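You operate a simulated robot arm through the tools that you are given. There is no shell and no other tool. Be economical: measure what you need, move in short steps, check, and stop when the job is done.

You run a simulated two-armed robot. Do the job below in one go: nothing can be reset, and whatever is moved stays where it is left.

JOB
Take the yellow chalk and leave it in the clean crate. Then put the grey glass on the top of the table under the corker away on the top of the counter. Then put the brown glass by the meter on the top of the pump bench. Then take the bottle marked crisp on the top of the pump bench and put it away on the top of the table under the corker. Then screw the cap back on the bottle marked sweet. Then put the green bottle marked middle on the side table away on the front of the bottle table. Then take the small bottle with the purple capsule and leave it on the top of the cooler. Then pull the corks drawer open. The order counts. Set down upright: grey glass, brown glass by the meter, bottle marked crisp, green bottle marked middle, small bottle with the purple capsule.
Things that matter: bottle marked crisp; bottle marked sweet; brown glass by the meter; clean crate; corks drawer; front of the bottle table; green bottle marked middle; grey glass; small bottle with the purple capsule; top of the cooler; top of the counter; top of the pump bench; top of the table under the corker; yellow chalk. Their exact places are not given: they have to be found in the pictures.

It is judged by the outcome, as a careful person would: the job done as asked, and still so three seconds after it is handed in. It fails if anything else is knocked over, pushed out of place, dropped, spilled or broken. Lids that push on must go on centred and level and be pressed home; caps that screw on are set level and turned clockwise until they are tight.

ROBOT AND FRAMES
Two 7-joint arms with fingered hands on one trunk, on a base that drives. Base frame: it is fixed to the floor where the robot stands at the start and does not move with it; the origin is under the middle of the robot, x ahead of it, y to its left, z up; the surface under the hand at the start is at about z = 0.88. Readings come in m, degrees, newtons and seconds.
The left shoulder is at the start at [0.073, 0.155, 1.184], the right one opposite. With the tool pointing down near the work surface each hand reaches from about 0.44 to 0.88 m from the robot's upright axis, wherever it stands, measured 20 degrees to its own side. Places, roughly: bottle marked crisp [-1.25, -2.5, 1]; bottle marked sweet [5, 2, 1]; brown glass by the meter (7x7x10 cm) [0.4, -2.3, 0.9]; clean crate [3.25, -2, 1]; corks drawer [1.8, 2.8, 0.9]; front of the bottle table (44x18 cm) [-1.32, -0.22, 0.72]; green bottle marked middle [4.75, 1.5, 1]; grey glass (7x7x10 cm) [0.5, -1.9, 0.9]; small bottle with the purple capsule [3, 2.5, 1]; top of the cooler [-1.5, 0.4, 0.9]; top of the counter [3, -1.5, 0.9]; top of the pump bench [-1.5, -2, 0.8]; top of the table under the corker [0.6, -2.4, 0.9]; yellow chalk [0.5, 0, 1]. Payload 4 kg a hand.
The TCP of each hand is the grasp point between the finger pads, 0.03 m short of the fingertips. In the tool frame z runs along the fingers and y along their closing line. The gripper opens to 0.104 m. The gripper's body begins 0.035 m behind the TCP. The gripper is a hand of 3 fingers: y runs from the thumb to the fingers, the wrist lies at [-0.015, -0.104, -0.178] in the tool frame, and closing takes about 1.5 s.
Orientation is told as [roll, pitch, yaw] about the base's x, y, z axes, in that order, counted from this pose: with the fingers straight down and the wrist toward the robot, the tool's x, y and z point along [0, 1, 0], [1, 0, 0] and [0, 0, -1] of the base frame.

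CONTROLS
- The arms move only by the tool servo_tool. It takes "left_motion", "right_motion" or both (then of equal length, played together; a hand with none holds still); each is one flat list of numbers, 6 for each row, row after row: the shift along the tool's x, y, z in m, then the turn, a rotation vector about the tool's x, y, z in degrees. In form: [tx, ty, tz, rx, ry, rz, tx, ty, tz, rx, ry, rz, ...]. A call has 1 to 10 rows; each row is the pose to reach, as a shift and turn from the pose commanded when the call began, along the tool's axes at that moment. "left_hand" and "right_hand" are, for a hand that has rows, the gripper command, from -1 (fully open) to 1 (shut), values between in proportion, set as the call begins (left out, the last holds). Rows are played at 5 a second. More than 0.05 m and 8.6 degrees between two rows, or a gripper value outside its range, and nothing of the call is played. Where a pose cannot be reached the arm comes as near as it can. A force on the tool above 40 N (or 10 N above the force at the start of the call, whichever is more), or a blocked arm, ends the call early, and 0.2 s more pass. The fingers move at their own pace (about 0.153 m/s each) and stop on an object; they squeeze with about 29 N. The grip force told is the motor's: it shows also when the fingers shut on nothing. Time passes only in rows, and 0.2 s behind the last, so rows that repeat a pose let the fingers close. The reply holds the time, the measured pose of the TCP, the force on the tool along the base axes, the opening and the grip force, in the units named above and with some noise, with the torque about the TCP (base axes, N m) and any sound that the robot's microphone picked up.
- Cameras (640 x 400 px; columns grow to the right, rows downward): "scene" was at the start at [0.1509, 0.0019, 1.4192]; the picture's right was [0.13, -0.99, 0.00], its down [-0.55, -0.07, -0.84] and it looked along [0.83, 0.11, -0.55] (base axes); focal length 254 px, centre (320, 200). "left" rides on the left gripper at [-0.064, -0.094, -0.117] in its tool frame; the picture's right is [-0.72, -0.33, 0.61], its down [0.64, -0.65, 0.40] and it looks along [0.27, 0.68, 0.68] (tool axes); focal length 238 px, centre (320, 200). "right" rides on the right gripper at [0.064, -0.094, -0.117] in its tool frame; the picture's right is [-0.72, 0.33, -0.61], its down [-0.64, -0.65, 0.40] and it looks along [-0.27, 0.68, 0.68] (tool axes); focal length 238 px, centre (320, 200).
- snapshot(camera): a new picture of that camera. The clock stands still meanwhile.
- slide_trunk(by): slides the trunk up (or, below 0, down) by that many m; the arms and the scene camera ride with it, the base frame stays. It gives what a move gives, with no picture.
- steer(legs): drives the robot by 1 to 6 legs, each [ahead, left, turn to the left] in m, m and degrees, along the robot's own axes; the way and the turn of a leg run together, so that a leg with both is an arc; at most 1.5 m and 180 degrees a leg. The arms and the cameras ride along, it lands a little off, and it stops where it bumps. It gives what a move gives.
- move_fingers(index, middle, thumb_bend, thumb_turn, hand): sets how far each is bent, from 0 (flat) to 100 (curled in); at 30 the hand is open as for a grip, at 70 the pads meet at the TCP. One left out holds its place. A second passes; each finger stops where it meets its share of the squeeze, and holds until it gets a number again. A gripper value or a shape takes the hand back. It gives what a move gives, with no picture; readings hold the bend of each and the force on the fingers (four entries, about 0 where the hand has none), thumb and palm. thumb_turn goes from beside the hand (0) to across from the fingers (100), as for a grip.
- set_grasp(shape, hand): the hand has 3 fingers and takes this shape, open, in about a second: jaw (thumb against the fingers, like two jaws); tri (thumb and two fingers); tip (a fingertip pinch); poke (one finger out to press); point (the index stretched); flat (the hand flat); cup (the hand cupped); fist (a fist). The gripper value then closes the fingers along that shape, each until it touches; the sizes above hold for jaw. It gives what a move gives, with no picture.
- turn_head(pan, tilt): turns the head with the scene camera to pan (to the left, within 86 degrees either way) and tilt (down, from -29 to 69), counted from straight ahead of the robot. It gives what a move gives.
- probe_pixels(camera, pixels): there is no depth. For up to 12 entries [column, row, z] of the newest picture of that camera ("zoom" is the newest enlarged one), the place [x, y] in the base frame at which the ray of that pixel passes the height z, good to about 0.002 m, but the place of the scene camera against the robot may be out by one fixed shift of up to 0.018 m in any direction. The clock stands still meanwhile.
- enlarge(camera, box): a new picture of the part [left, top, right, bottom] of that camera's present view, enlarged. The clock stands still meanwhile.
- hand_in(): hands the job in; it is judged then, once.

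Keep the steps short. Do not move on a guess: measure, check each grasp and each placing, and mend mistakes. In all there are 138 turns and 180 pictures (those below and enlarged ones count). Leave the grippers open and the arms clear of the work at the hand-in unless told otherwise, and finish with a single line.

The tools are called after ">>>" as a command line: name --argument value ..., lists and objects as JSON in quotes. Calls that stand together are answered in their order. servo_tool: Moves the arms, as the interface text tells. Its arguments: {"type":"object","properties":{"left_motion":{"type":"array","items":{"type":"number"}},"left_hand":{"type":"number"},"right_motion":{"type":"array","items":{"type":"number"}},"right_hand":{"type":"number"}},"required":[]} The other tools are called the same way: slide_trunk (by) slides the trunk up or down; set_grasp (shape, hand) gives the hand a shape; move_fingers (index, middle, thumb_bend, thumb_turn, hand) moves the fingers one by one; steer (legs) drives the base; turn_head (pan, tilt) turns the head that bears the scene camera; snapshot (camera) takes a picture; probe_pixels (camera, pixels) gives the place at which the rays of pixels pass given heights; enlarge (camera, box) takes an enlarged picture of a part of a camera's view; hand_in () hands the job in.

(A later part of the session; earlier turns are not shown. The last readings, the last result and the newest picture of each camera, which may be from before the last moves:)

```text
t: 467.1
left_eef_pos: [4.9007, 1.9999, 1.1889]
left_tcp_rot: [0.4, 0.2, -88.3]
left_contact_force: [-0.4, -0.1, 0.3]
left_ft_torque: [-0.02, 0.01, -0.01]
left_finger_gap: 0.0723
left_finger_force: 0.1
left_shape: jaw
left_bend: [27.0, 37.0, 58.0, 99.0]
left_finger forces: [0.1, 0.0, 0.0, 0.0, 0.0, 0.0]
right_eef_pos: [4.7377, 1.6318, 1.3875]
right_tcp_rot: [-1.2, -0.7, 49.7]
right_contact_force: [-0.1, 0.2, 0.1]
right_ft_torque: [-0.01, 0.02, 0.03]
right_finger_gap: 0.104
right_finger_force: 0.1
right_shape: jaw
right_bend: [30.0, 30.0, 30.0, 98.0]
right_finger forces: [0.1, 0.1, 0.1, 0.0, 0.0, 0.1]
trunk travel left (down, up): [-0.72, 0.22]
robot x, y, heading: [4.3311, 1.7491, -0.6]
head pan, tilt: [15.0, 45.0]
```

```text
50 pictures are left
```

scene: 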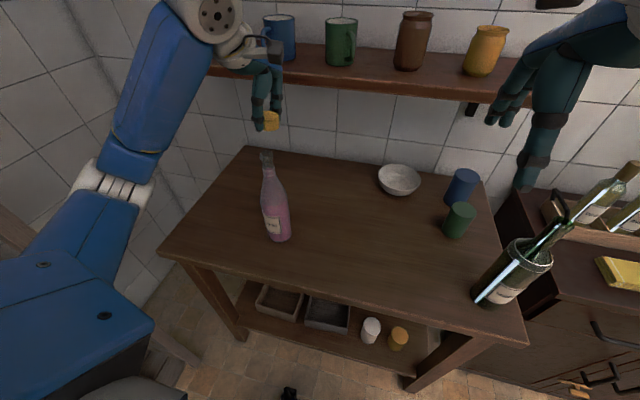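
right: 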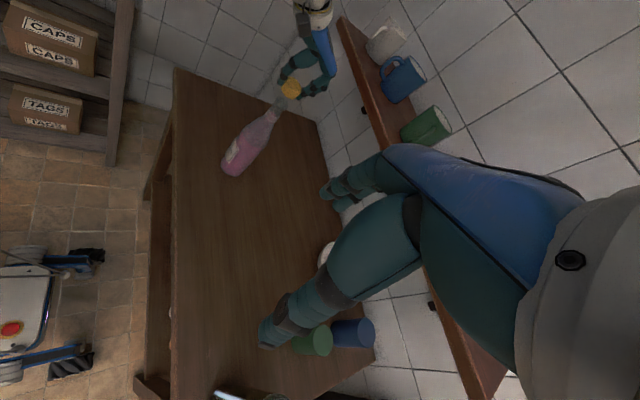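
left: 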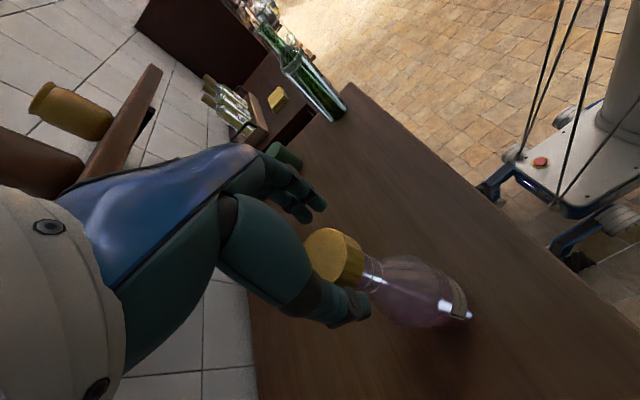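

The cap sits level. Next stroke: lift, swing back 76°, lower, regrip and turn again.

>>> servo_tool --left_motion '[0, 0, -0.045, 0, 0, 0, 0.0016, 0.0002, -0.045, 0, 0, -8.5, 0.0032, 0.0001, -0.045, 0, 0, -17, 0.0047, -0.0001, -0.045, 0, 0, -25.5, 0.0062, -0.0007, -0.045, 0, 0, -34, 0.0076, -0.0014, -0.045, 0, 0, -42.5, 0.0089, -0.0023, -0.045, 0, 0, -51, 0.01, -0.0035, -0.045, 0, 0, -59.5, 0.011, -0.0047, -0.045, 0, 0, -68, 0.0117, -0.0061, -0.045, 0, 0, -76.5]'

>>> servo_tool --left_motion '[0, 0, 0.02, 0, 0, 0, 0, 0, 0.045, 0, 0, 0]'

>>> servo_tool --left_motion '[0, 0, 0, 0, 0, 0, 0, 0, 0, 0, 0, 0, 0, 0, 0, 0, 0, 0, 0, 0, 0, 0, 0, 0, 0, 0, 0, 0, 0, 0]' --left_hand 1

>>> enlarge --camera "left" --box '[270, 200, 450, 340]'

```text
t: 469.3
left_eef_pos: [4.9133, 2.0054, 1.2334]
left_tcp_rot: [0.3, -0.5, -11.7]
left_contact_force: [0.8, -0.6, -0.1]
left_ft_torque: [0.0, 0.01, 0.0]
left_finger_gap: 0.0727
left_finger_force: 0.1
left_shape: jaw
left_bend: [27.0, 37.0, 58.0, 99.0]
left_finger forces: [0.0, 0.0, 0.1, 0.1, 0.0, 0.0]
right_eef_pos: [4.7401, 1.6336, 1.3864]
right_tcp_rot: [-1.1, -0.7, 49.7]
right_contact_force: [0.4, 0.3, -0.6]
right_ft_torque: [-0.01, -0.01, 0.03]
right_finger_gap: 0.104
right_finger_force: 0.0
right_shape: jaw
right_bend: [30.0, 30.0, 30.0, 98.0]
right_finger forces: [0.0, 0.1, 0.0, 0.0, 0.1, 0.0]
trunk travel left (down, up): [-0.72, 0.22]
robot x, y, heading: [4.3284, 1.7506, -0.5]
head pan, tilt: [15.0, 45.0]
```

```text
t: 469.9
left_eef_pos: [4.9122, 2.0084, 1.1864]
left_tcp_rot: [0.2, -0.5, -11.9]
left_contact_force: [1.1, -0.7, -0.3]
left_ft_torque: [-0.01, -0.04, -0.04]
left_finger_gap: 0.0725
left_finger_force: 0.1
left_shape: jaw
left_bend: [27.0, 37.0, 58.0, 99.0]
left_finger forces: [0.0, 0.1, 0.0, 0.1, 0.0, 0.1]
right_eef_pos: [4.7376, 1.6346, 1.3858]
right_tcp_rot: [-1.2, -0.7, 49.7]
right_contact_force: [0.2, 0.3, -0.4]
right_ft_torque: [-0.03, 0.03, -0.02]
right_finger_gap: 0.1038
right_finger_force: 0.0
right_shape: jaw
right_bend: [30.0, 30.0, 30.0, 98.0]
right_finger forces: [0.0, 0.1, 0.0, 0.0, 0.1, 0.0]
trunk travel left (down, up): [-0.72, 0.22]
robot x, y, heading: [4.3319, 1.7522, -0.2]
head pan, tilt: [15.0, 45.0]
```

```text
t: 471.1
left_eef_pos: [4.9137, 2.0071, 1.1863]
left_tcp_rot: [0.2, -0.2, -11.9]
left_contact_force: [-0.1, 0.8, -3.3]
left_ft_torque: [0.03, 0.05, 0.01]
left_finger_gap: 0.0302
left_finger_force: 28.8
left_shape: jaw
left_bend: [71.0, 68.0, 68.0, 100.0]
left_finger forces: [17.3, 8.8, 0.1, 0.0, 26.2, 0.0]
right_eef_pos: [4.7384, 1.6351, 1.3857]
right_tcp_rot: [-1.2, -0.7, 49.7]
right_contact_force: [-0.1, -0.5, 0.1]
right_ft_torque: [0.0, -0.02, 0.0]
right_finger_gap: 0.1039
right_finger_force: 0.0
right_shape: jaw
right_bend: [30.0, 30.0, 30.0, 98.0]
right_finger forces: [0.1, 0.0, 0.0, 0.1, 0.0, 0.0]
trunk travel left (down, up): [-0.72, 0.22]
robot x, y, heading: [4.3286, 1.752, -0.4]
head pan, tilt: [15.0, 45.0]
```

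```text
2.86 times, centred on (360, 270) of left
```

zoom: 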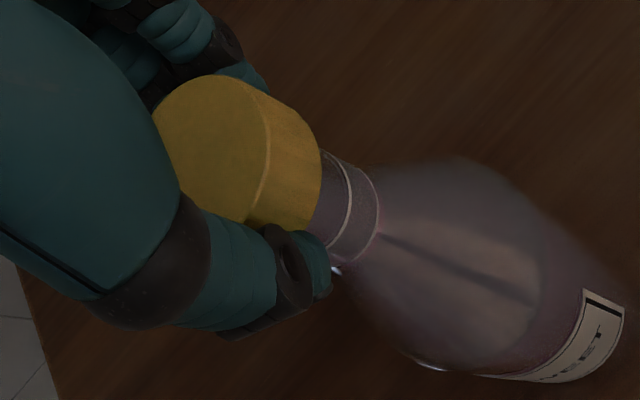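

Regripped with both fingers. Turning clockwise again with light downward pressure.

>>> servo_tool --left_motion '[-0.0016, -0.0004, 0.001, 0, 0, 8.5, -0.003, -0.0011, 0.002, 0, 0, 17, -0.0043, -0.0019, 0.002, 0, 0, 25.5, -0.0055, -0.0029, 0.002, 0, 0, 34, -0.0066, -0.0041, 0.002, 0, 0, 42.5, -0.0074, -0.0055, 0.0025, 0, 0, 51, -0.0081, -0.0069, 0.0025, 0, 0, 59.5, -0.0085, -0.0084, 0.003, 0, 0, 68, -0.0087, -0.01, 0.003, 0, 0, 76.5]'

>>> enlarge --camera "scene" --box '[210, 100, 340, 250]'

```text
t: 473.1
left_eef_pos: [4.9033, 1.9997, 1.1845]
left_tcp_rot: [0.4, 0.2, -88.5]
left_contact_force: [-1.6, 0.7, -1.9]
left_ft_torque: [0.05, 0.0, 0.04]
left_finger_gap: 0.0303
left_finger_force: 28.4
left_shape: jaw
left_bend: [71.0, 68.0, 68.0, 100.0]
left_finger forces: [16.6, 8.5, 0.0, 0.0, 25.6, 0.0]
right_eef_pos: [4.7398, 1.634, 1.3862]
right_tcp_rot: [-1.1, -0.7, 49.7]
right_contact_force: [0.9, 0.2, 0.0]
right_ft_torque: [0.02, -0.01, 0.02]
right_finger_gap: 0.1038
right_finger_force: 0.0
right_shape: jaw
right_bend: [30.0, 30.0, 30.0, 98.0]
right_finger forces: [0.0, 0.0, 0.1, 0.0, 0.1, 0.0]
trunk travel left (down, up): [-0.72, 0.22]
robot x, y, heading: [4.3325, 1.7512, -0.3]
head pan, tilt: [15.0, 45.0]
```

```text
2.67 times, centred on (275, 175) of scene
```

zoom: 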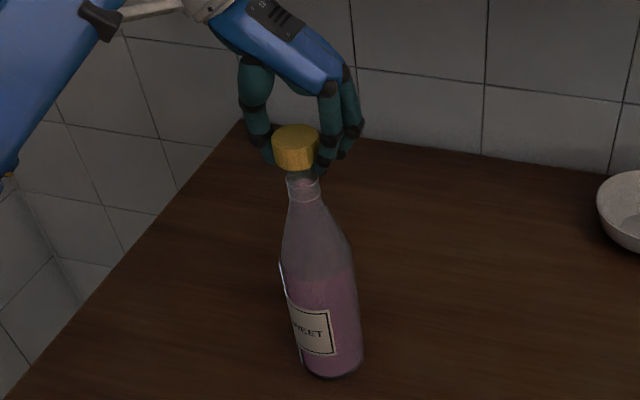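

Still easy torque and the bottle barely moved. Repeating the stroke.

>>> servo_tool --left_motion '[0, 0, 0, 0, 0, 0, 0, 0, 0, 0, 0, 0, 0, 0, 0, 0, 0, 0, 0, 0, 0, 0, 0, 0]' --left_hand -0.4

>>> servo_tool --left_motion '[0, 0, -0.045, 0, 0, 0, 0.0016, 0.0002, -0.045, 0, 0, -8.5, 0.0032, 0.0001, -0.045, 0, 0, -17, 0.0047, -0.0001, -0.045, 0, 0, -25.5, 0.0062, -0.0007, -0.045, 0, 0, -34, 0.0076, -0.0014, -0.045, 0, 0, -42.5, 0.0089, -0.0023, -0.045, 0, 0, -51, 0.01, -0.0035, -0.045, 0, 0, -59.5, 0.011, -0.0047, -0.045, 0, 0, -68, 0.0117, -0.0061, -0.045, 0, 0, -76.5]'

>>> servo_tool --left_motion '[0, 0, 0.02, 0, 0, 0, 0, 0, 0.044, 0, 0, 0]'

>>> servo_tool --left_motion '[0, 0, 0, 0, 0, 0, 0, 0, 0, 0, 0, 0, 0, 0, 0, 0, 0, 0, 0, 0, 0, 0, 0, 0, 0, 0, 0, 0, 0, 0]' --left_hand 1

>>> servo_tool --left_motion '[-0.0016, -0.0004, 0.001, 0, 0, 8.5, -0.003, -0.0011, 0.001, 0, 0, 17, -0.0043, -0.0019, 0.001, 0, 0, 25.5, -0.0055, -0.0029, 0.0015, 0, 0, 34, -0.0066, -0.0041, 0.0015, 0, 0, 42.5]'

>>> servo_tool --left_motion '[-0.0016, -0.0004, 0.0, 0, 0, 8.5, -0.003, -0.0011, 0.0005, 0, 0, 17, -0.0043, -0.0019, 0.0005, 0, 0, 25.5, -0.0055, -0.0029, 0.001, 0, 0, 34]'

>>> enlarge --camera "scene" --box '[210, 100, 340, 250]'

```text
t: 474.1
left_eef_pos: [4.9031, 2.0017, 1.1851]
left_tcp_rot: [0.4, 0.1, -88.4]
left_contact_force: [0.6, 0.1, -0.5]
left_ft_torque: [-0.04, -0.01, -0.01]
left_finger_gap: 0.0724
left_finger_force: 0.0
left_shape: jaw
left_bend: [27.0, 37.0, 58.0, 99.0]
left_finger forces: [0.0, 0.0, 0.0, 0.0, 0.0, 0.0]
right_eef_pos: [4.7383, 1.6345, 1.3853]
right_tcp_rot: [-1.3, -0.7, 49.7]
right_contact_force: [0.1, -0.3, 0.8]
right_ft_torque: [-0.02, 0.03, -0.01]
right_finger_gap: 0.1038
right_finger_force: 0.0
right_shape: jaw
right_bend: [30.0, 30.0, 30.0, 98.0]
right_finger forces: [0.1, 0.1, 0.1, 0.0, 0.1, 0.1]
trunk travel left (down, up): [-0.72, 0.22]
robot x, y, heading: [4.3289, 1.7523, -0.5]
head pan, tilt: [15.0, 45.0]
```

```text
t: 476.3
left_eef_pos: [4.913, 2.0071, 1.23]
left_tcp_rot: [0.2, -0.3, -11.7]
left_contact_force: [0.4, -0.2, -0.4]
left_ft_torque: [0.01, 0.0, -0.03]
left_finger_gap: 0.0726
left_finger_force: 0.0
left_shape: jaw
left_bend: [27.0, 37.0, 58.0, 99.0]
left_finger forces: [0.0, 0.0, 0.0, 0.1, 0.0, 0.0]
right_eef_pos: [4.7386, 1.6339, 1.386]
right_tcp_rot: [-1.1, -0.7, 49.7]
right_contact_force: [-0.7, 0.0, 1.1]
right_ft_torque: [0.0, 0.0, -0.04]
right_finger_gap: 0.1036
right_finger_force: 0.1
right_shape: jaw
right_bend: [30.0, 30.0, 30.0, 98.0]
right_finger forces: [0.0, 0.0, 0.1, 0.0, 0.1, 0.0]
trunk travel left (down, up): [-0.72, 0.22]
robot x, y, heading: [4.3302, 1.7516, -0.4]
head pan, tilt: [15.0, 45.0]
```

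```text
t: 476.9
left_eef_pos: [4.9151, 2.0055, 1.1864]
left_tcp_rot: [0.1, -0.3, -11.8]
left_contact_force: [-0.6, -0.2, 0.0]
left_ft_torque: [0.02, -0.01, 0.02]
left_finger_gap: 0.0728
left_finger_force: 0.1
left_shape: jaw
left_bend: [27.0, 37.0, 58.0, 99.0]
left_finger forces: [0.0, 0.0, 0.0, 0.1, 0.0, 0.0]
right_eef_pos: [4.7391, 1.6343, 1.3854]
right_tcp_rot: [-1.2, -0.6, 49.8]
right_contact_force: [0.2, 0.4, -0.2]
right_ft_torque: [0.0, -0.02, 0.0]
right_finger_gap: 0.104
right_finger_force: 0.1
right_shape: jaw
right_bend: [30.0, 30.0, 30.0, 98.0]
right_finger forces: [0.0, 0.0, 0.0, 0.0, 0.0, 0.0]
trunk travel left (down, up): [-0.72, 0.22]
robot x, y, heading: [4.3262, 1.7492, -0.5]
head pan, tilt: [15.0, 45.0]
```

```text
t: 478.1
left_eef_pos: [4.9145, 2.0054, 1.1857]
left_tcp_rot: [0.2, -0.3, -11.9]
left_contact_force: [0.8, -1.1, -0.9]
left_ft_torque: [-0.05, 0.01, 0.01]
left_finger_gap: 0.0287
left_finger_force: 29.7
left_shape: jaw
left_bend: [70.0, 68.0, 68.0, 100.0]
left_finger forces: [15.6, 9.5, 0.0, 0.0, 26.1, 0.0]
right_eef_pos: [4.7384, 1.6332, 1.3865]
right_tcp_rot: [-1.2, -0.6, 49.6]
right_contact_force: [-0.6, 0.5, 0.1]
right_ft_torque: [-0.03, 0.02, 0.01]
right_finger_gap: 0.1039
right_finger_force: 0.1
right_shape: jaw
right_bend: [30.0, 30.0, 30.0, 98.0]
right_finger forces: [0.1, 0.0, 0.1, 0.1, 0.1, 0.0]
trunk travel left (down, up): [-0.72, 0.22]
robot x, y, heading: [4.3279, 1.7479, -0.6]
head pan, tilt: [15.0, 45.0]
```

```text
t: 479.3
left_eef_pos: [4.908, 2.0019, 1.1848]
left_tcp_rot: [0.4, -0.2, -54.5]
left_contact_force: [-1.2, -0.5, 0.7]
left_ft_torque: [0.03, 0.06, 0.06]
left_finger_gap: 0.0284
left_finger_force: 29.3
left_shape: jaw
left_bend: [70.0, 68.0, 68.0, 99.0]
left_finger forces: [16.2, 9.2, 0.1, 0.0, 26.6, 0.0]
right_eef_pos: [4.7388, 1.6338, 1.3859]
right_tcp_rot: [-1.0, -0.6, 49.8]
right_contact_force: [0.3, 1.0, 1.0]
right_ft_torque: [-0.04, -0.02, -0.02]
right_finger_gap: 0.104
right_finger_force: 0.1
right_shape: jaw
right_bend: [30.0, 30.0, 30.0, 98.0]
right_finger forces: [0.0, 0.0, 0.0, 0.0, 0.0, 0.0]
trunk travel left (down, up): [-0.72, 0.22]
robot x, y, heading: [4.3291, 1.7513, -0.4]
head pan, tilt: [15.0, 45.0]
```

```text
t: 480.3
left_eef_pos: [4.9013, 2.0002, 1.1846]
left_tcp_rot: [0.4, 0.1, -88.5]
left_contact_force: [-1.7, 0.2, 2.0]
left_ft_torque: [0.06, 0.04, 0.08]
left_finger_gap: 0.0285
left_finger_force: 28.5
left_shape: jaw
left_bend: [70.0, 68.0, 68.0, 99.0]
left_finger forces: [15.9, 9.4, 0.1, 0.1, 26.9, 0.0]
right_eef_pos: [4.7372, 1.6346, 1.386]
right_tcp_rot: [-1.1, -0.7, 49.7]
right_contact_force: [0.7, 0.5, 0.5]
right_ft_torque: [-0.02, 0.0, 0.01]
right_finger_gap: 0.1038
right_finger_force: 0.1
right_shape: jaw
right_bend: [30.0, 30.0, 30.0, 98.0]
right_finger forces: [0.1, 0.1, 0.1, 0.1, 0.0, 0.0]
trunk travel left (down, up): [-0.72, 0.22]
robot x, y, heading: [4.3272, 1.7499, -0.6]
head pan, tilt: [15.0, 45.0]
```

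```text
2.67 times, centred on (275, 175) of scene
```

zoom: 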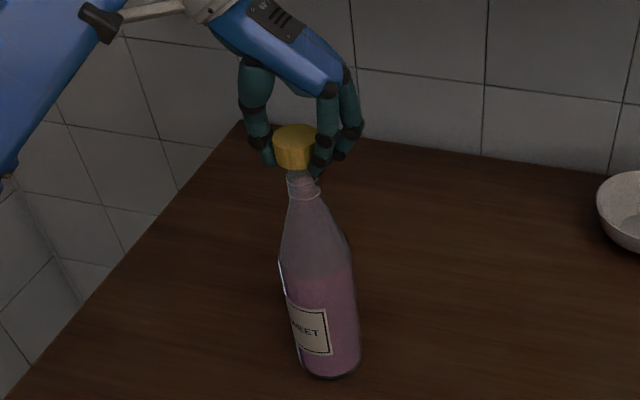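

Torque is building (0.08 N·m). One more stroke with a little more downward pressure.

>>> servo_tool --left_motion '[0, 0, 0, 0, 0, 0, 0, 0, 0, 0, 0, 0, 0, 0, 0, 0, 0, 0, 0, 0, 0, 0, 0, 0]' --left_hand -0.4

>>> servo_tool --left_motion '[0, 0, -0.045, 0, 0, 0, 0.0016, 0.0002, -0.045, 0, 0, -8.5, 0.0032, 0.0001, -0.045, 0, 0, -17, 0.0047, -0.0001, -0.045, 0, 0, -25.5, 0.0062, -0.0007, -0.045, 0, 0, -34, 0.0076, -0.0014, -0.045, 0, 0, -42.5, 0.0089, -0.0023, -0.045, 0, 0, -51, 0.01, -0.0035, -0.045, 0, 0, -59.5, 0.011, -0.0047, -0.045, 0, 0, -68, 0.0117, -0.0061, -0.045, 0, 0, -76.5]'

>>> servo_tool --left_motion '[0, 0, 0.02, 0, 0, 0, 0, 0, 0.044, 0, 0, 0]'

>>> servo_tool --left_motion '[0, 0, 0, 0, 0, 0, 0, 0, 0, 0, 0, 0, 0, 0, 0, 0, 0, 0, 0, 0, 0, 0, 0, 0, 0, 0, 0, 0, 0, 0]' --left_hand 1

>>> servo_tool --left_motion '[-0.0016, -0.0004, 0.002, 0, 0, 8.5, -0.003, -0.0011, 0.003, 0, 0, 17, -0.0043, -0.0019, 0.003, 0, 0, 25.5, -0.0055, -0.0029, 0.003, 0, 0, 34]'

>>> servo_tool --left_motion '[-0.0016, -0.0004, 0.0, 0, 0, 8.5, -0.003, -0.0011, 0.0005, 0, 0, 17, -0.0043, -0.0019, 0.0005, 0, 0, 25.5, -0.0055, -0.0029, 0.001, 0, 0, 34]'

>>> enlarge --camera "scene" --box '[210, 100, 340, 250]'

```text
t: 481.3
left_eef_pos: [4.9011, 2.0, 1.1834]
left_tcp_rot: [0.4, 0.2, -88.4]
left_contact_force: [0.2, -0.3, -0.4]
left_ft_torque: [-0.01, -0.01, -0.01]
left_finger_gap: 0.0725
left_finger_force: 0.0
left_shape: jaw
left_bend: [27.0, 37.0, 58.0, 99.0]
left_finger forces: [0.0, 0.1, 0.0, 0.0, 0.0, 0.1]
right_eef_pos: [4.7362, 1.6346, 1.3869]
right_tcp_rot: [-1.1, -0.8, 49.7]
right_contact_force: [0.8, 0.5, 0.4]
right_ft_torque: [0.0, -0.02, 0.01]
right_finger_gap: 0.1037
right_finger_force: 0.1
right_shape: jaw
right_bend: [30.0, 30.0, 30.0, 98.0]
right_finger forces: [0.0, 0.1, 0.0, 0.0, 0.0, 0.0]
trunk travel left (down, up): [-0.72, 0.22]
robot x, y, heading: [4.3281, 1.7546, -0.4]
head pan, tilt: [15.0, 45.0]
```

```text
t: 483.5
left_eef_pos: [4.9124, 2.0055, 1.2283]
left_tcp_rot: [0.2, -0.4, -11.7]
left_contact_force: [0.1, 0.5, 0.1]
left_ft_torque: [-0.01, -0.03, 0.02]
left_finger_gap: 0.0728
left_finger_force: 0.0
left_shape: jaw
left_bend: [27.0, 37.0, 58.0, 99.0]
left_finger forces: [0.0, 0.0, 0.0, 0.0, 0.0, 0.0]
right_eef_pos: [4.7382, 1.6351, 1.3862]
right_tcp_rot: [-1.1, -0.6, 49.7]
right_contact_force: [-0.1, 0.5, -0.3]
right_ft_torque: [-0.01, -0.05, 0.03]
right_finger_gap: 0.1037
right_finger_force: 0.0
right_shape: jaw
right_bend: [30.0, 30.0, 30.0, 98.0]
right_finger forces: [0.0, 0.0, 0.0, 0.0, 0.1, 0.0]
trunk travel left (down, up): [-0.72, 0.22]
robot x, y, heading: [4.3273, 1.7515, -0.6]
head pan, tilt: [15.0, 45.0]
```

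```text
t: 484.1
left_eef_pos: [4.9151, 2.0091, 1.1833]
left_tcp_rot: [0.3, -0.5, -11.8]
left_contact_force: [0.0, 0.6, -0.8]
left_ft_torque: [0.0, 0.01, 0.0]
left_finger_gap: 0.0727
left_finger_force: 0.1
left_shape: jaw
left_bend: [27.0, 37.0, 58.0, 99.0]
left_finger forces: [0.0, 0.1, 0.0, 0.1, 0.0, 0.1]
right_eef_pos: [4.7392, 1.6353, 1.3858]
right_tcp_rot: [-1.3, -0.7, 49.7]
right_contact_force: [0.2, -0.3, -0.6]
right_ft_torque: [0.02, 0.02, 0.0]
right_finger_gap: 0.1036
right_finger_force: 0.0
right_shape: jaw
right_bend: [30.0, 30.0, 30.0, 98.0]
right_finger forces: [0.0, 0.0, 0.0, 0.1, 0.1, 0.0]
trunk travel left (down, up): [-0.72, 0.22]
robot x, y, heading: [4.3322, 1.7508, -0.6]
head pan, tilt: [15.0, 45.0]
```

```text
t: 485.3
left_eef_pos: [4.9163, 2.0079, 1.1828]
left_tcp_rot: [0.2, -0.3, -11.8]
left_contact_force: [0.3, -0.2, -4.8]
left_ft_torque: [-0.03, -0.02, 0.06]
left_finger_gap: 0.0282
left_finger_force: 29.1
left_shape: jaw
left_bend: [70.0, 70.0, 65.0, 100.0]
left_finger forces: [16.6, 9.1, 0.0, 0.0, 24.2, 0.0]
right_eef_pos: [4.7385, 1.634, 1.3851]
right_tcp_rot: [-1.1, -0.7, 49.7]
right_contact_force: [0.0, 0.1, -0.5]
right_ft_torque: [0.02, 0.0, 0.04]
right_finger_gap: 0.1038
right_finger_force: 0.0
right_shape: jaw
right_bend: [30.0, 30.0, 30.0, 98.0]
right_finger forces: [0.0, 0.0, 0.0, 0.0, 0.0, 0.0]
trunk travel left (down, up): [-0.72, 0.22]
robot x, y, heading: [4.3272, 1.7491, -0.4]
head pan, tilt: [15.0, 45.0]
```

```text
t: 486.3
left_eef_pos: [4.909, 2.0042, 1.1821]
left_tcp_rot: [0.4, -0.2, -46.0]
left_contact_force: [-0.8, -1.0, 0.2]
left_ft_torque: [0.02, 0.06, 0.04]
left_finger_gap: 0.0282
left_finger_force: 28.9
left_shape: jaw
left_bend: [70.0, 70.0, 66.0, 100.0]
left_finger forces: [16.0, 8.3, 0.0, 0.0, 24.1, 0.0]
right_eef_pos: [4.7382, 1.6331, 1.3862]
right_tcp_rot: [-1.1, -0.6, 49.7]
right_contact_force: [-0.3, -0.3, -0.5]
right_ft_torque: [-0.01, 0.0, 0.02]
right_finger_gap: 0.1039
right_finger_force: 0.1
right_shape: jaw
right_bend: [30.0, 30.0, 30.0, 98.0]
right_finger forces: [0.0, 0.0, 0.0, 0.0, 0.0, 0.1]
trunk travel left (down, up): [-0.72, 0.22]
robot x, y, heading: [4.329, 1.7521, -0.3]
head pan, tilt: [15.0, 45.0]
```

```text
t: 487.3
left_eef_pos: [4.9046, 2.0021, 1.1816]
left_tcp_rot: [0.5, 0.0, -80.0]
left_contact_force: [-0.9, 1.0, 2.9]
left_ft_torque: [0.18, 0.07, 0.07]
left_finger_gap: 0.028
left_finger_force: 29.3
left_shape: jaw
left_bend: [70.0, 70.0, 66.0, 99.0]
left_finger forces: [15.8, 8.1, 0.1, 0.0, 24.3, 0.1]
right_eef_pos: [4.7377, 1.634, 1.3851]
right_tcp_rot: [-1.2, -0.7, 49.6]
right_contact_force: [-0.3, 0.8, 1.0]
right_ft_torque: [0.02, -0.01, 0.01]
right_finger_gap: 0.1036
right_finger_force: 0.1
right_shape: jaw
right_bend: [30.0, 30.0, 30.0, 98.0]
right_finger forces: [0.0, 0.0, 0.0, 0.0, 0.0, 0.0]
trunk travel left (down, up): [-0.72, 0.22]
robot x, y, heading: [4.3259, 1.7482, -0.7]
head pan, tilt: [15.0, 45.0]
```

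```text
2.67 times, centred on (275, 175) of scene
```

zoom: 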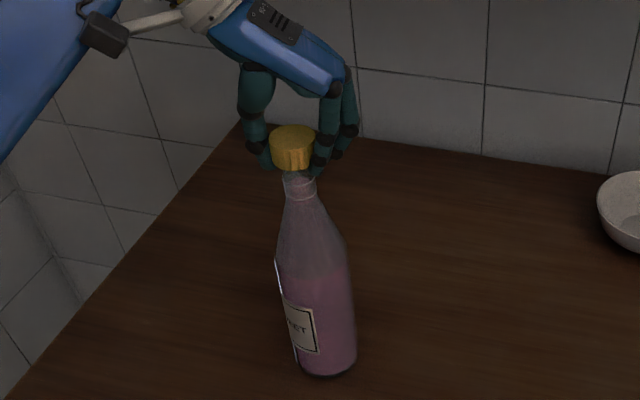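

The bottle is starting to turn slightly with the cap, i.e. close to tight. One more stroke with ~15–20 N downward press to hold the bottle by its base.

>>> servo_tool --left_motion '[0, 0, 0, 0, 0, 0, 0, 0, 0, 0, 0, 0, 0, 0, 0, 0, 0, 0, 0, 0, 0, 0, 0, 0]' --left_hand -0.4

>>> servo_tool --left_motion '[0, 0, -0.045, 0, 0, 0, 0.0016, 0.0002, -0.045, 0, 0, -8.5, 0.0032, 0.0001, -0.045, 0, 0, -17, 0.0047, -0.0001, -0.045, 0, 0, -25.5, 0.0062, -0.0007, -0.045, 0, 0, -34, 0.0076, -0.0014, -0.045, 0, 0, -42.5, 0.0089, -0.0023, -0.045, 0, 0, -51, 0.01, -0.0035, -0.045, 0, 0, -59.5, 0.011, -0.0047, -0.045, 0, 0, -68]'

>>> snapshot --camera "left"

>>> enlarge --camera "scene" --box '[210, 100, 340, 250]'

```text
t: 488.3
left_eef_pos: [4.9047, 2.0016, 1.1808]
left_tcp_rot: [0.4, -0.1, -79.9]
left_contact_force: [-0.2, 0.7, -0.8]
left_ft_torque: [-0.01, 0.01, 0.06]
left_finger_gap: 0.0732
left_finger_force: 0.1
left_shape: jaw
left_bend: [27.0, 37.0, 58.0, 99.0]
left_finger forces: [0.0, 0.0, 0.0, 0.0, 1.0, 0.0]
right_eef_pos: [4.739, 1.6346, 1.3861]
right_tcp_rot: [-1.2, -0.7, 49.7]
right_contact_force: [-0.1, -0.4, 0.7]
right_ft_torque: [-0.05, -0.01, 0.0]
right_finger_gap: 0.1036
right_finger_force: 0.1
right_shape: jaw
right_bend: [30.0, 30.0, 30.0, 98.0]
right_finger forces: [0.0, 0.0, 0.1, 0.0, 0.1, 0.0]
trunk travel left (down, up): [-0.72, 0.22]
robot x, y, heading: [4.3321, 1.7496, -0.5]
head pan, tilt: [15.0, 45.0]
```

```text
t: 490.3
left_eef_pos: [4.9119, 2.0071, 1.2242]
left_tcp_rot: [0.2, -0.4, -11.7]
left_contact_force: [-0.2, -0.1, -1.2]
left_ft_torque: [0.02, -0.02, 0.0]
left_finger_gap: 0.0728
left_finger_force: 0.1
left_shape: jaw
left_bend: [27.0, 37.0, 58.0, 99.0]
left_finger forces: [0.1, 0.0, 0.0, 0.0, 0.0, 0.0]
right_eef_pos: [4.7376, 1.634, 1.3866]
right_tcp_rot: [-1.2, -0.7, 49.7]
right_contact_force: [0.0, -0.4, -0.2]
right_ft_torque: [0.01, -0.03, -0.01]
right_finger_gap: 0.1037
right_finger_force: 0.1
right_shape: jaw
right_bend: [30.0, 30.0, 30.0, 98.0]
right_finger forces: [0.1, 0.1, 0.0, 0.0, 0.0, 0.1]
trunk travel left (down, up): [-0.72, 0.22]
robot x, y, heading: [4.3297, 1.7513, -0.7]
head pan, tilt: [15.0, 45.0]
```

```text
45 pictures are left
```

left: 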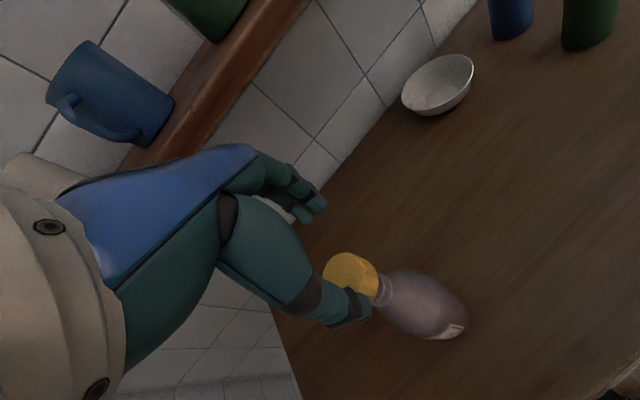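

```text
2.67 times, centred on (275, 175) of scene
```

zoom: 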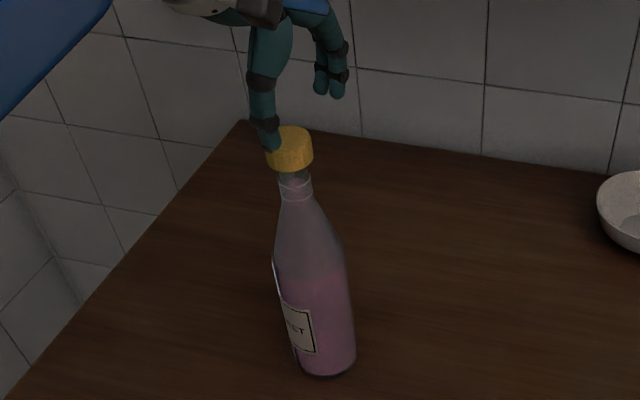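

>>> probe_pixels --camera "left" --pixels '[[350, 274, 1.17], [350, 274, 1.175], [440, 318, 0.9]]'

>>> enlarge --camera "left" --box '[300, 220, 480, 350]'

```text
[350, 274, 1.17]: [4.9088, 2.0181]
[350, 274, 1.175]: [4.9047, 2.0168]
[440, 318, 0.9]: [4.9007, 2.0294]
```

```text
3.08 times, centred on (390, 285) of left
```

zoom: 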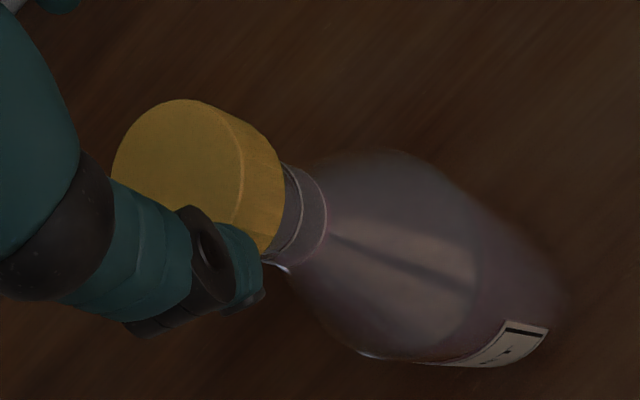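

The cap has come down close to the neck ring. I'll adjust 5 mm sideways, regrip, and turn 51° with more downward press.

>>> servo_tool --left_motion '[0.0053, 0.001, 0.0, 0, 0, 0, 0.0053, 0.001, 0.02, 0, 0, 0, 0.0053, 0.001, 0.043, 0, 0, 0]'

>>> servo_tool --left_motion '[0, 0, 0, 0, 0, 0, 0, 0, 0, 0, 0, 0, 0, 0, 0, 0, 0, 0, 0, 0, 0, 0, 0, 0, 0, 0, 0, 0, 0, 0]' --left_hand 1

>>> servo_tool --left_motion '[0, 0, 0.004, 0, 0, 0, -0.0016, -0.0004, 0.006, 0, 0, 8.5, -0.003, -0.0011, 0.006, 0, 0, 17, -0.0043, -0.0019, 0.006, 0, 0, 25.5]'

>>> servo_tool --left_motion '[-0.0016, -0.0004, 0.0, 0, 0, 8.5, -0.003, -0.0011, 0.0, 0, 0, 17, -0.0043, -0.0019, 0.0, 0, 0, 25.5]'

>>> enlarge --camera "scene" --box '[210, 100, 340, 250]'

```text
t: 491.1
left_eef_pos: [4.9177, 2.0135, 1.1811]
left_tcp_rot: [0.2, -0.4, -11.8]
left_contact_force: [1.3, 0.2, 0.0]
left_ft_torque: [0.01, -0.01, 0.02]
left_finger_gap: 0.0729
left_finger_force: 0.1
left_shape: jaw
left_bend: [27.0, 37.0, 58.0, 99.0]
left_finger forces: [0.0, 0.1, 0.0, 0.0, 0.1, 0.0]
right_eef_pos: [4.7382, 1.635, 1.3859]
right_tcp_rot: [-1.1, -0.7, 49.6]
right_contact_force: [-0.5, 0.0, -1.1]
right_ft_torque: [-0.01, -0.01, 0.02]
right_finger_gap: 0.1038
right_finger_force: 0.2
right_shape: jaw
right_bend: [30.0, 30.0, 30.0, 98.0]
right_finger forces: [0.0, 0.0, 0.0, 0.0, 0.0, 0.0]
trunk travel left (down, up): [-0.72, 0.22]
robot x, y, heading: [4.3293, 1.7501, -0.7]
head pan, tilt: [15.0, 45.0]
```

```text
t: 492.3
left_eef_pos: [4.9166, 2.0144, 1.1812]
left_tcp_rot: [0.2, -0.3, -11.8]
left_contact_force: [0.1, -0.6, 0.6]
left_ft_torque: [-0.05, 0.05, 0.02]
left_finger_gap: 0.0257
left_finger_force: 28.9
left_shape: jaw
left_bend: [70.0, 70.0, 67.0, 100.0]
left_finger forces: [15.1, 8.8, 0.1, 0.1, 26.5, 0.1]
right_eef_pos: [4.7399, 1.6345, 1.3853]
right_tcp_rot: [-1.1, -0.7, 49.7]
right_contact_force: [-0.5, 0.1, 0.3]
right_ft_torque: [-0.01, 0.02, 0.02]
right_finger_gap: 0.104
right_finger_force: 0.0
right_shape: jaw
right_bend: [30.0, 30.0, 30.0, 98.0]
right_finger forces: [0.0, 0.0, 0.0, 0.0, 0.0, 0.1]
trunk travel left (down, up): [-0.72, 0.22]
robot x, y, heading: [4.3301, 1.7498, -0.8]
head pan, tilt: [15.0, 45.0]
```

```text
t: 493.3
left_eef_pos: [4.9124, 2.0072, 1.1766]
left_tcp_rot: [0.5, -0.3, -37.5]
left_contact_force: [0.0, -0.6, 6.1]
left_ft_torque: [0.09, 0.16, 0.11]
left_finger_gap: 0.0243
left_finger_force: 29.4
left_shape: jaw
left_bend: [70.0, 70.0, 70.0, 97.0]
left_finger forces: [16.9, 8.1, 0.0, 0.0, 24.3, 0.0]
right_eef_pos: [4.7366, 1.6334, 1.3863]
right_tcp_rot: [-1.3, -0.7, 49.7]
right_contact_force: [-0.3, -0.3, -0.8]
right_ft_torque: [0.02, -0.02, 0.0]
right_finger_gap: 0.1036
right_finger_force: 0.0
right_shape: jaw
right_bend: [30.0, 30.0, 30.0, 98.0]
right_finger forces: [0.1, 0.0, 0.0, 0.0, 0.0, 0.1]
trunk travel left (down, up): [-0.72, 0.22]
robot x, y, heading: [4.3301, 1.7498, -0.6]
head pan, tilt: [15.0, 45.0]
```

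```text
t: 494.1
left_eef_pos: [4.9082, 2.0061, 1.1769]
left_tcp_rot: [0.4, 0.0, -63.0]
left_contact_force: [-0.8, 1.2, 3.6]
left_ft_torque: [0.2, 0.1, 0.09]
left_finger_gap: 0.0246
left_finger_force: 28.9
left_shape: jaw
left_bend: [70.0, 70.0, 71.0, 96.0]
left_finger forces: [16.2, 8.7, 0.0, 0.0, 25.6, 0.1]
right_eef_pos: [4.7385, 1.6345, 1.3858]
right_tcp_rot: [-1.1, -0.7, 49.7]
right_contact_force: [0.0, -0.3, -0.2]
right_ft_torque: [0.0, -0.01, 0.0]
right_finger_gap: 0.1041
right_finger_force: 0.1
right_shape: jaw
right_bend: [30.0, 30.0, 30.0, 98.0]
right_finger forces: [0.1, 0.0, 0.0, 0.0, 0.0, 0.0]
trunk travel left (down, up): [-0.72, 0.22]
robot x, y, heading: [4.3297, 1.7458, -0.3]
head pan, tilt: [15.0, 45.0]
```

```text
2.67 times, centred on (275, 175) of scene
```

zoom: 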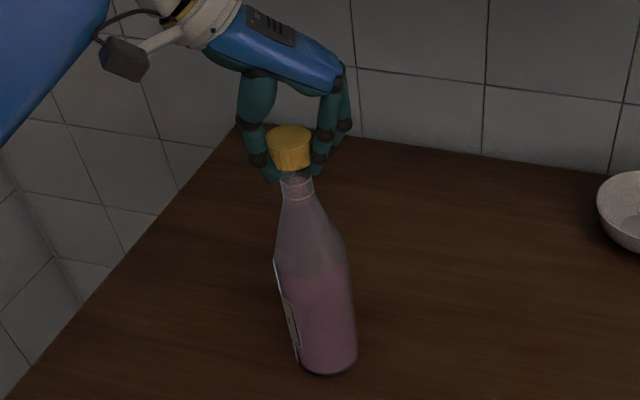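

The bottle now turns wholly with the cap, so the cap is tight. I'll release, lift clear, and bring the right hand back to plain pose while shifting right toward the green bottle.

>>> servo_tool --left_motion '[0, 0, -0.001, 0, 0, 0, 0, 0, -0.001, 0, 0, 0, 0, 0, -0.001, 0, 0, 0, 0, 0, -0.001, 0, 0, 0, 0, 0, -0.03, 0, 0, 0, 0, 0, -0.07, 0, 0, 0, 0, 0, -0.11, 0, 0, 0, 0, 0, -0.15, 0, 0, 0]' --left_hand -0.3 --right_motion '[0, 0, 0, 0, 0, 0, 0, 0, 0, 0, 0, 7, 0, 0, 0, 0, 0, 14, 0, 0, 0, 0, 0, 21, 0, 0, 0, 0, 0, 28, 0, 0, 0, 0, 0, 35, 0, 0, 0, 0, 0, 42, 0, 0, 0, 0, 0, 50]'

>>> steer --legs '[[0, -0.2, 0.5]]'

>>> snapshot --camera "scene"

>>> snapshot --camera "right"

```text
t: 495.9
left_eef_pos: [4.9079, 2.0093, 1.3279]
left_tcp_rot: [0.4, 0.0, -62.8]
left_contact_force: [0.3, 0.2, 0.1]
left_ft_torque: [-0.01, 0.01, 0.02]
left_finger_gap: 0.0675
left_finger_force: 0.0
left_shape: jaw
left_bend: [28.0, 39.0, 62.0, 100.0]
left_finger forces: [0.0, 0.1, 0.1, 0.1, 0.0, 0.0]
right_eef_pos: [4.739, 1.6336, 1.3869]
right_tcp_rot: [-0.2, -1.4, -0.4]
right_contact_force: [-1.1, 1.2, -0.1]
right_ft_torque: [0.0, 0.01, 0.0]
right_finger_gap: 0.1037
right_finger_force: 0.0
right_shape: jaw
right_bend: [30.0, 30.0, 30.0, 98.0]
right_finger forces: [0.0, 0.0, 0.1, 0.0, 0.0, 0.0]
trunk travel left (down, up): [-0.72, 0.22]
robot x, y, heading: [4.3305, 1.7527, -0.6]
head pan, tilt: [15.0, 45.0]
```

```text
t: 497.4
left_eef_pos: [4.9058, 1.8203, 1.326]
left_tcp_rot: [0.3, -0.4, -62.3]
left_contact_force: [-0.1, 0.2, -0.6]
left_ft_torque: [0.0, 0.0, 0.03]
left_finger_gap: 0.0674
left_finger_force: 0.2
left_shape: jaw
left_bend: [28.0, 39.0, 62.0, 100.0]
left_finger forces: [0.1, 0.0, 0.1, 0.0, 0.0, 0.0]
right_eef_pos: [4.7372, 1.4456, 1.387]
right_tcp_rot: [-0.5, -1.4, 0.1]
right_contact_force: [0.8, 0.2, 0.1]
right_ft_torque: [0.0, -0.02, -0.01]
right_finger_gap: 0.1037
right_finger_force: 0.1
right_shape: jaw
right_bend: [30.0, 30.0, 30.0, 98.0]
right_finger forces: [0.0, 0.0, 0.0, 0.0, 0.0, 0.0]
trunk travel left (down, up): [-0.72, 0.22]
robot x, y, heading: [4.3304, 1.5496, -0.3]
head pan, tilt: [15.0, 45.0]
```

```text
41 pictures are left
```

scene: 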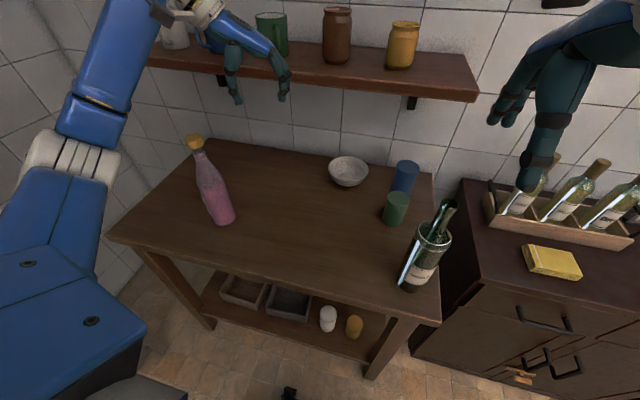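

```text
40 pictures are left
```

right: 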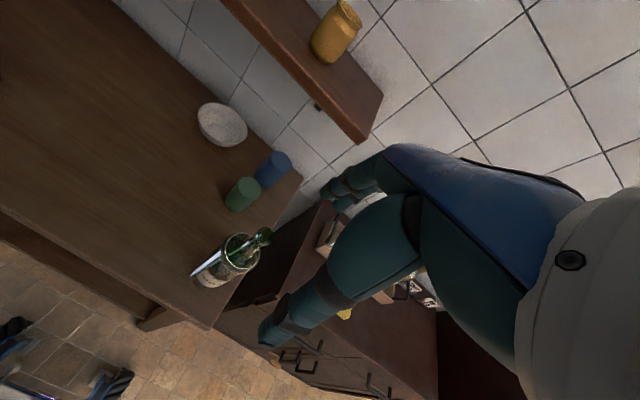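

>>> enlarge --camera "right" --box '[170, 200, 310, 310]'

>>> probe_pixels --camera "right" --pixels '[[265, 236, 1.15], [265, 236, 1.18], [265, 236, 1.2], [212, 272, 0.9], [240, 252, 1.08]]'

>>> probe_pixels --camera "scene" --pixels '[[449, 203, 1.15], [449, 203, 1.18], [449, 203, 1.2], [412, 284, 0.88]]'

```text
3.64 times, centred on (240, 255) of right
```

zoom: 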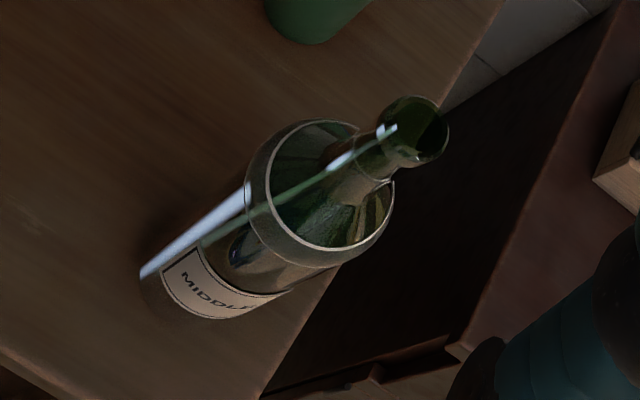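

```text
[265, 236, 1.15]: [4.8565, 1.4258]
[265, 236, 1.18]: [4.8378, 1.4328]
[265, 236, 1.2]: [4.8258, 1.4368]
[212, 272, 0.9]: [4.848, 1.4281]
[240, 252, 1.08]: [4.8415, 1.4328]
```

```text
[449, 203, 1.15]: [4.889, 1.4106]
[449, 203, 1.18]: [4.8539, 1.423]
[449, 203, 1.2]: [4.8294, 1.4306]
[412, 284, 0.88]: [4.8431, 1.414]
```

Green bottle axis ≈(4.841,1.431), top ≈1.18. I'm moving the right hand above its neck.

>>> servo_tool --right_motion '[-0.004, 0.035, 0, 0.5, 0.2, 0, -0.008, 0.07, 0.01, 1.0, 0.4, 0, -0.0145, 0.104, 0.03, 1.4, 0.5, 0, -0.0145, 0.104, 0.07, 1.4, 0.5, 0, -0.0145, 0.104, 0.11, 1.4, 0.5, 0, -0.0145, 0.104, 0.14, 1.4, 0.5, 0]' --right_hand -1

>>> snapshot --camera "right"

>>> probe_pixels --camera "right" --pixels '[[266, 265, 1.18], [250, 275, 1.08]]'

```text
t: 498.9
left_eef_pos: [4.9037, 1.8109, 1.3279]
left_tcp_rot: [0.5, 0.0, -62.3]
left_contact_force: [-1.0, 0.7, 0.5]
left_ft_torque: [0.0, -0.01, 0.02]
left_finger_gap: 0.0672
left_finger_force: 0.0
left_shape: jaw
left_bend: [28.0, 39.0, 62.0, 100.0]
left_finger forces: [0.0, 0.1, 0.0, 0.0, 0.0, 0.0]
right_eef_pos: [4.8447, 1.4219, 1.2489]
right_tcp_rot: [0.4, 0.0, 0.1]
right_contact_force: [0.3, 0.6, 0.7]
right_ft_torque: [-0.02, -0.02, 0.01]
right_finger_gap: 0.1036
right_finger_force: 0.1
right_shape: jaw
right_bend: [30.0, 30.0, 30.0, 98.0]
right_finger forces: [0.1, 0.0, 0.0, 0.0, 0.0, 0.0]
trunk travel left (down, up): [-0.72, 0.22]
robot x, y, heading: [4.3272, 1.552, -0.1]
head pan, tilt: [15.0, 45.0]
```

```text
38 pictures are left
```

right: 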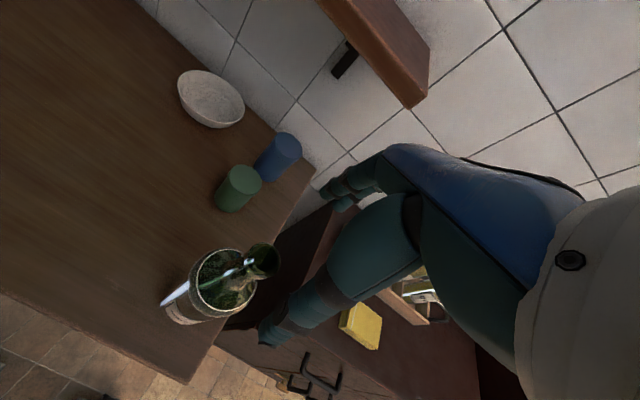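

```text
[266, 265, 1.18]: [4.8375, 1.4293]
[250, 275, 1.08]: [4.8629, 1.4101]
```

>>> servo_tool --right_motion '[0.005, -0.003, 0.02, 0, -0.4, 0, 0.009, -0.0045, 0.045, 0, -0.4, 0, 0.009, -0.0045, 0.087, 0, -0.4, 0]'

>>> servo_tool --right_motion '[0, 0, 0, 0, 0, 0, 0, 0, 0, 0, 0, 0, 0, 0, 0, 0, 0, 0, 0, 0, 0, 0, 0, 0, 0, 0, 0, 0, 0, 0, 0, 0, 0, 0, 0, 0, 0, 0, 0, 0, 0, 0, 0, 0, 0, 0, 0, 0]' --right_hand 1

>>> servo_tool --right_motion '[0, 0, -0.005, 0, 0, 0, 0, 0, -0.015, 0, 0, 0, 0, 0, -0.03, 0, 0, 0, 0, 0, -0.05, 0, 0, 0, 0, 0, -0.08, 0, 0, 0, 0, 0, -0.11, 0, 0, 0, 0, 0, -0.14, 0, 0, 0]'

>>> snapshot --camera "scene"

```text
t: 499.6
left_eef_pos: [4.9034, 1.8104, 1.3289]
left_tcp_rot: [0.6, 0.0, -62.5]
left_contact_force: [0.5, 0.1, -0.3]
left_ft_torque: [0.01, 0.0, -0.01]
left_finger_gap: 0.0674
left_finger_force: 0.0
left_shape: jaw
left_bend: [28.0, 39.0, 62.0, 100.0]
left_finger forces: [0.1, 0.0, 0.0, 0.1, 0.1, 0.1]
right_eef_pos: [4.8363, 1.4315, 1.1619]
right_tcp_rot: [-0.1, 0.0, 0.1]
right_contact_force: [-0.1, -0.4, -0.6]
right_ft_torque: [0.02, -0.03, 0.0]
right_finger_gap: 0.1039
right_finger_force: 0.0
right_shape: jaw
right_bend: [30.0, 30.0, 30.0, 98.0]
right_finger forces: [0.0, 0.0, 0.1, 0.1, 0.0, 0.0]
trunk travel left (down, up): [-0.72, 0.22]
robot x, y, heading: [4.3313, 1.5501, 0.1]
head pan, tilt: [15.0, 45.0]
```

```text
t: 501.4
left_eef_pos: [4.9027, 1.813, 1.3283]
left_tcp_rot: [0.5, 0.0, -62.4]
left_contact_force: [-0.7, -0.4, 0.3]
left_ft_torque: [-0.01, -0.01, -0.03]
left_finger_gap: 0.0674
left_finger_force: 0.1
left_shape: jaw
left_bend: [28.0, 39.0, 62.0, 100.0]
left_finger forces: [0.0, 0.0, 0.0, 0.0, 0.1, 0.1]
right_eef_pos: [4.8377, 1.4324, 1.1633]
right_tcp_rot: [-0.1, 0.0, 0.1]
right_contact_force: [-1.0, 0.4, -0.4]
right_ft_torque: [0.02, -0.01, -0.03]
right_finger_gap: 0.0224
right_finger_force: 29.1
right_shape: jaw
right_bend: [74.0, 55.0, 75.0, 100.0]
right_finger forces: [15.5, 9.2, 0.0, 0.0, 24.3, 0.0]
trunk travel left (down, up): [-0.72, 0.22]
robot x, y, heading: [4.331, 1.5506, 0.2]
head pan, tilt: [15.0, 45.0]
```

```text
t: 503.1
left_eef_pos: [4.9039, 1.8134, 1.3286]
left_tcp_rot: [0.5, 0.0, -62.4]
left_contact_force: [1.1, 0.9, 0.2]
left_ft_torque: [-0.02, 0.03, -0.01]
left_finger_gap: 0.0674
left_finger_force: 0.2
left_shape: jaw
left_bend: [28.0, 39.0, 62.0, 100.0]
left_finger forces: [0.1, 0.0, 0.1, 0.0, 0.0, 0.1]
right_eef_pos: [4.8392, 1.4326, 1.3013]
right_tcp_rot: [-0.2, 0.1, 0.1]
right_contact_force: [0.1, 0.7, -4.7]
right_ft_torque: [-0.02, 0.02, 0.01]
right_finger_gap: 0.0221
right_finger_force: 29.1
right_shape: jaw
right_bend: [74.0, 55.0, 75.0, 100.0]
right_finger forces: [15.3, 9.2, 0.0, 0.0, 24.2, 0.0]
trunk travel left (down, up): [-0.72, 0.22]
robot x, y, heading: [4.3281, 1.5539, -0.2]
head pan, tilt: [15.0, 45.0]
```

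```text
37 pictures are left
```

scene: 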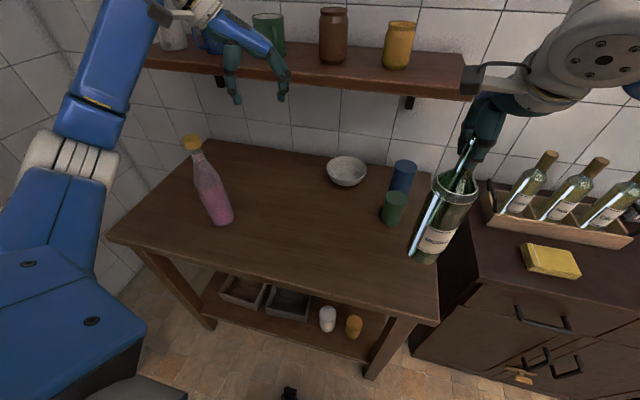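

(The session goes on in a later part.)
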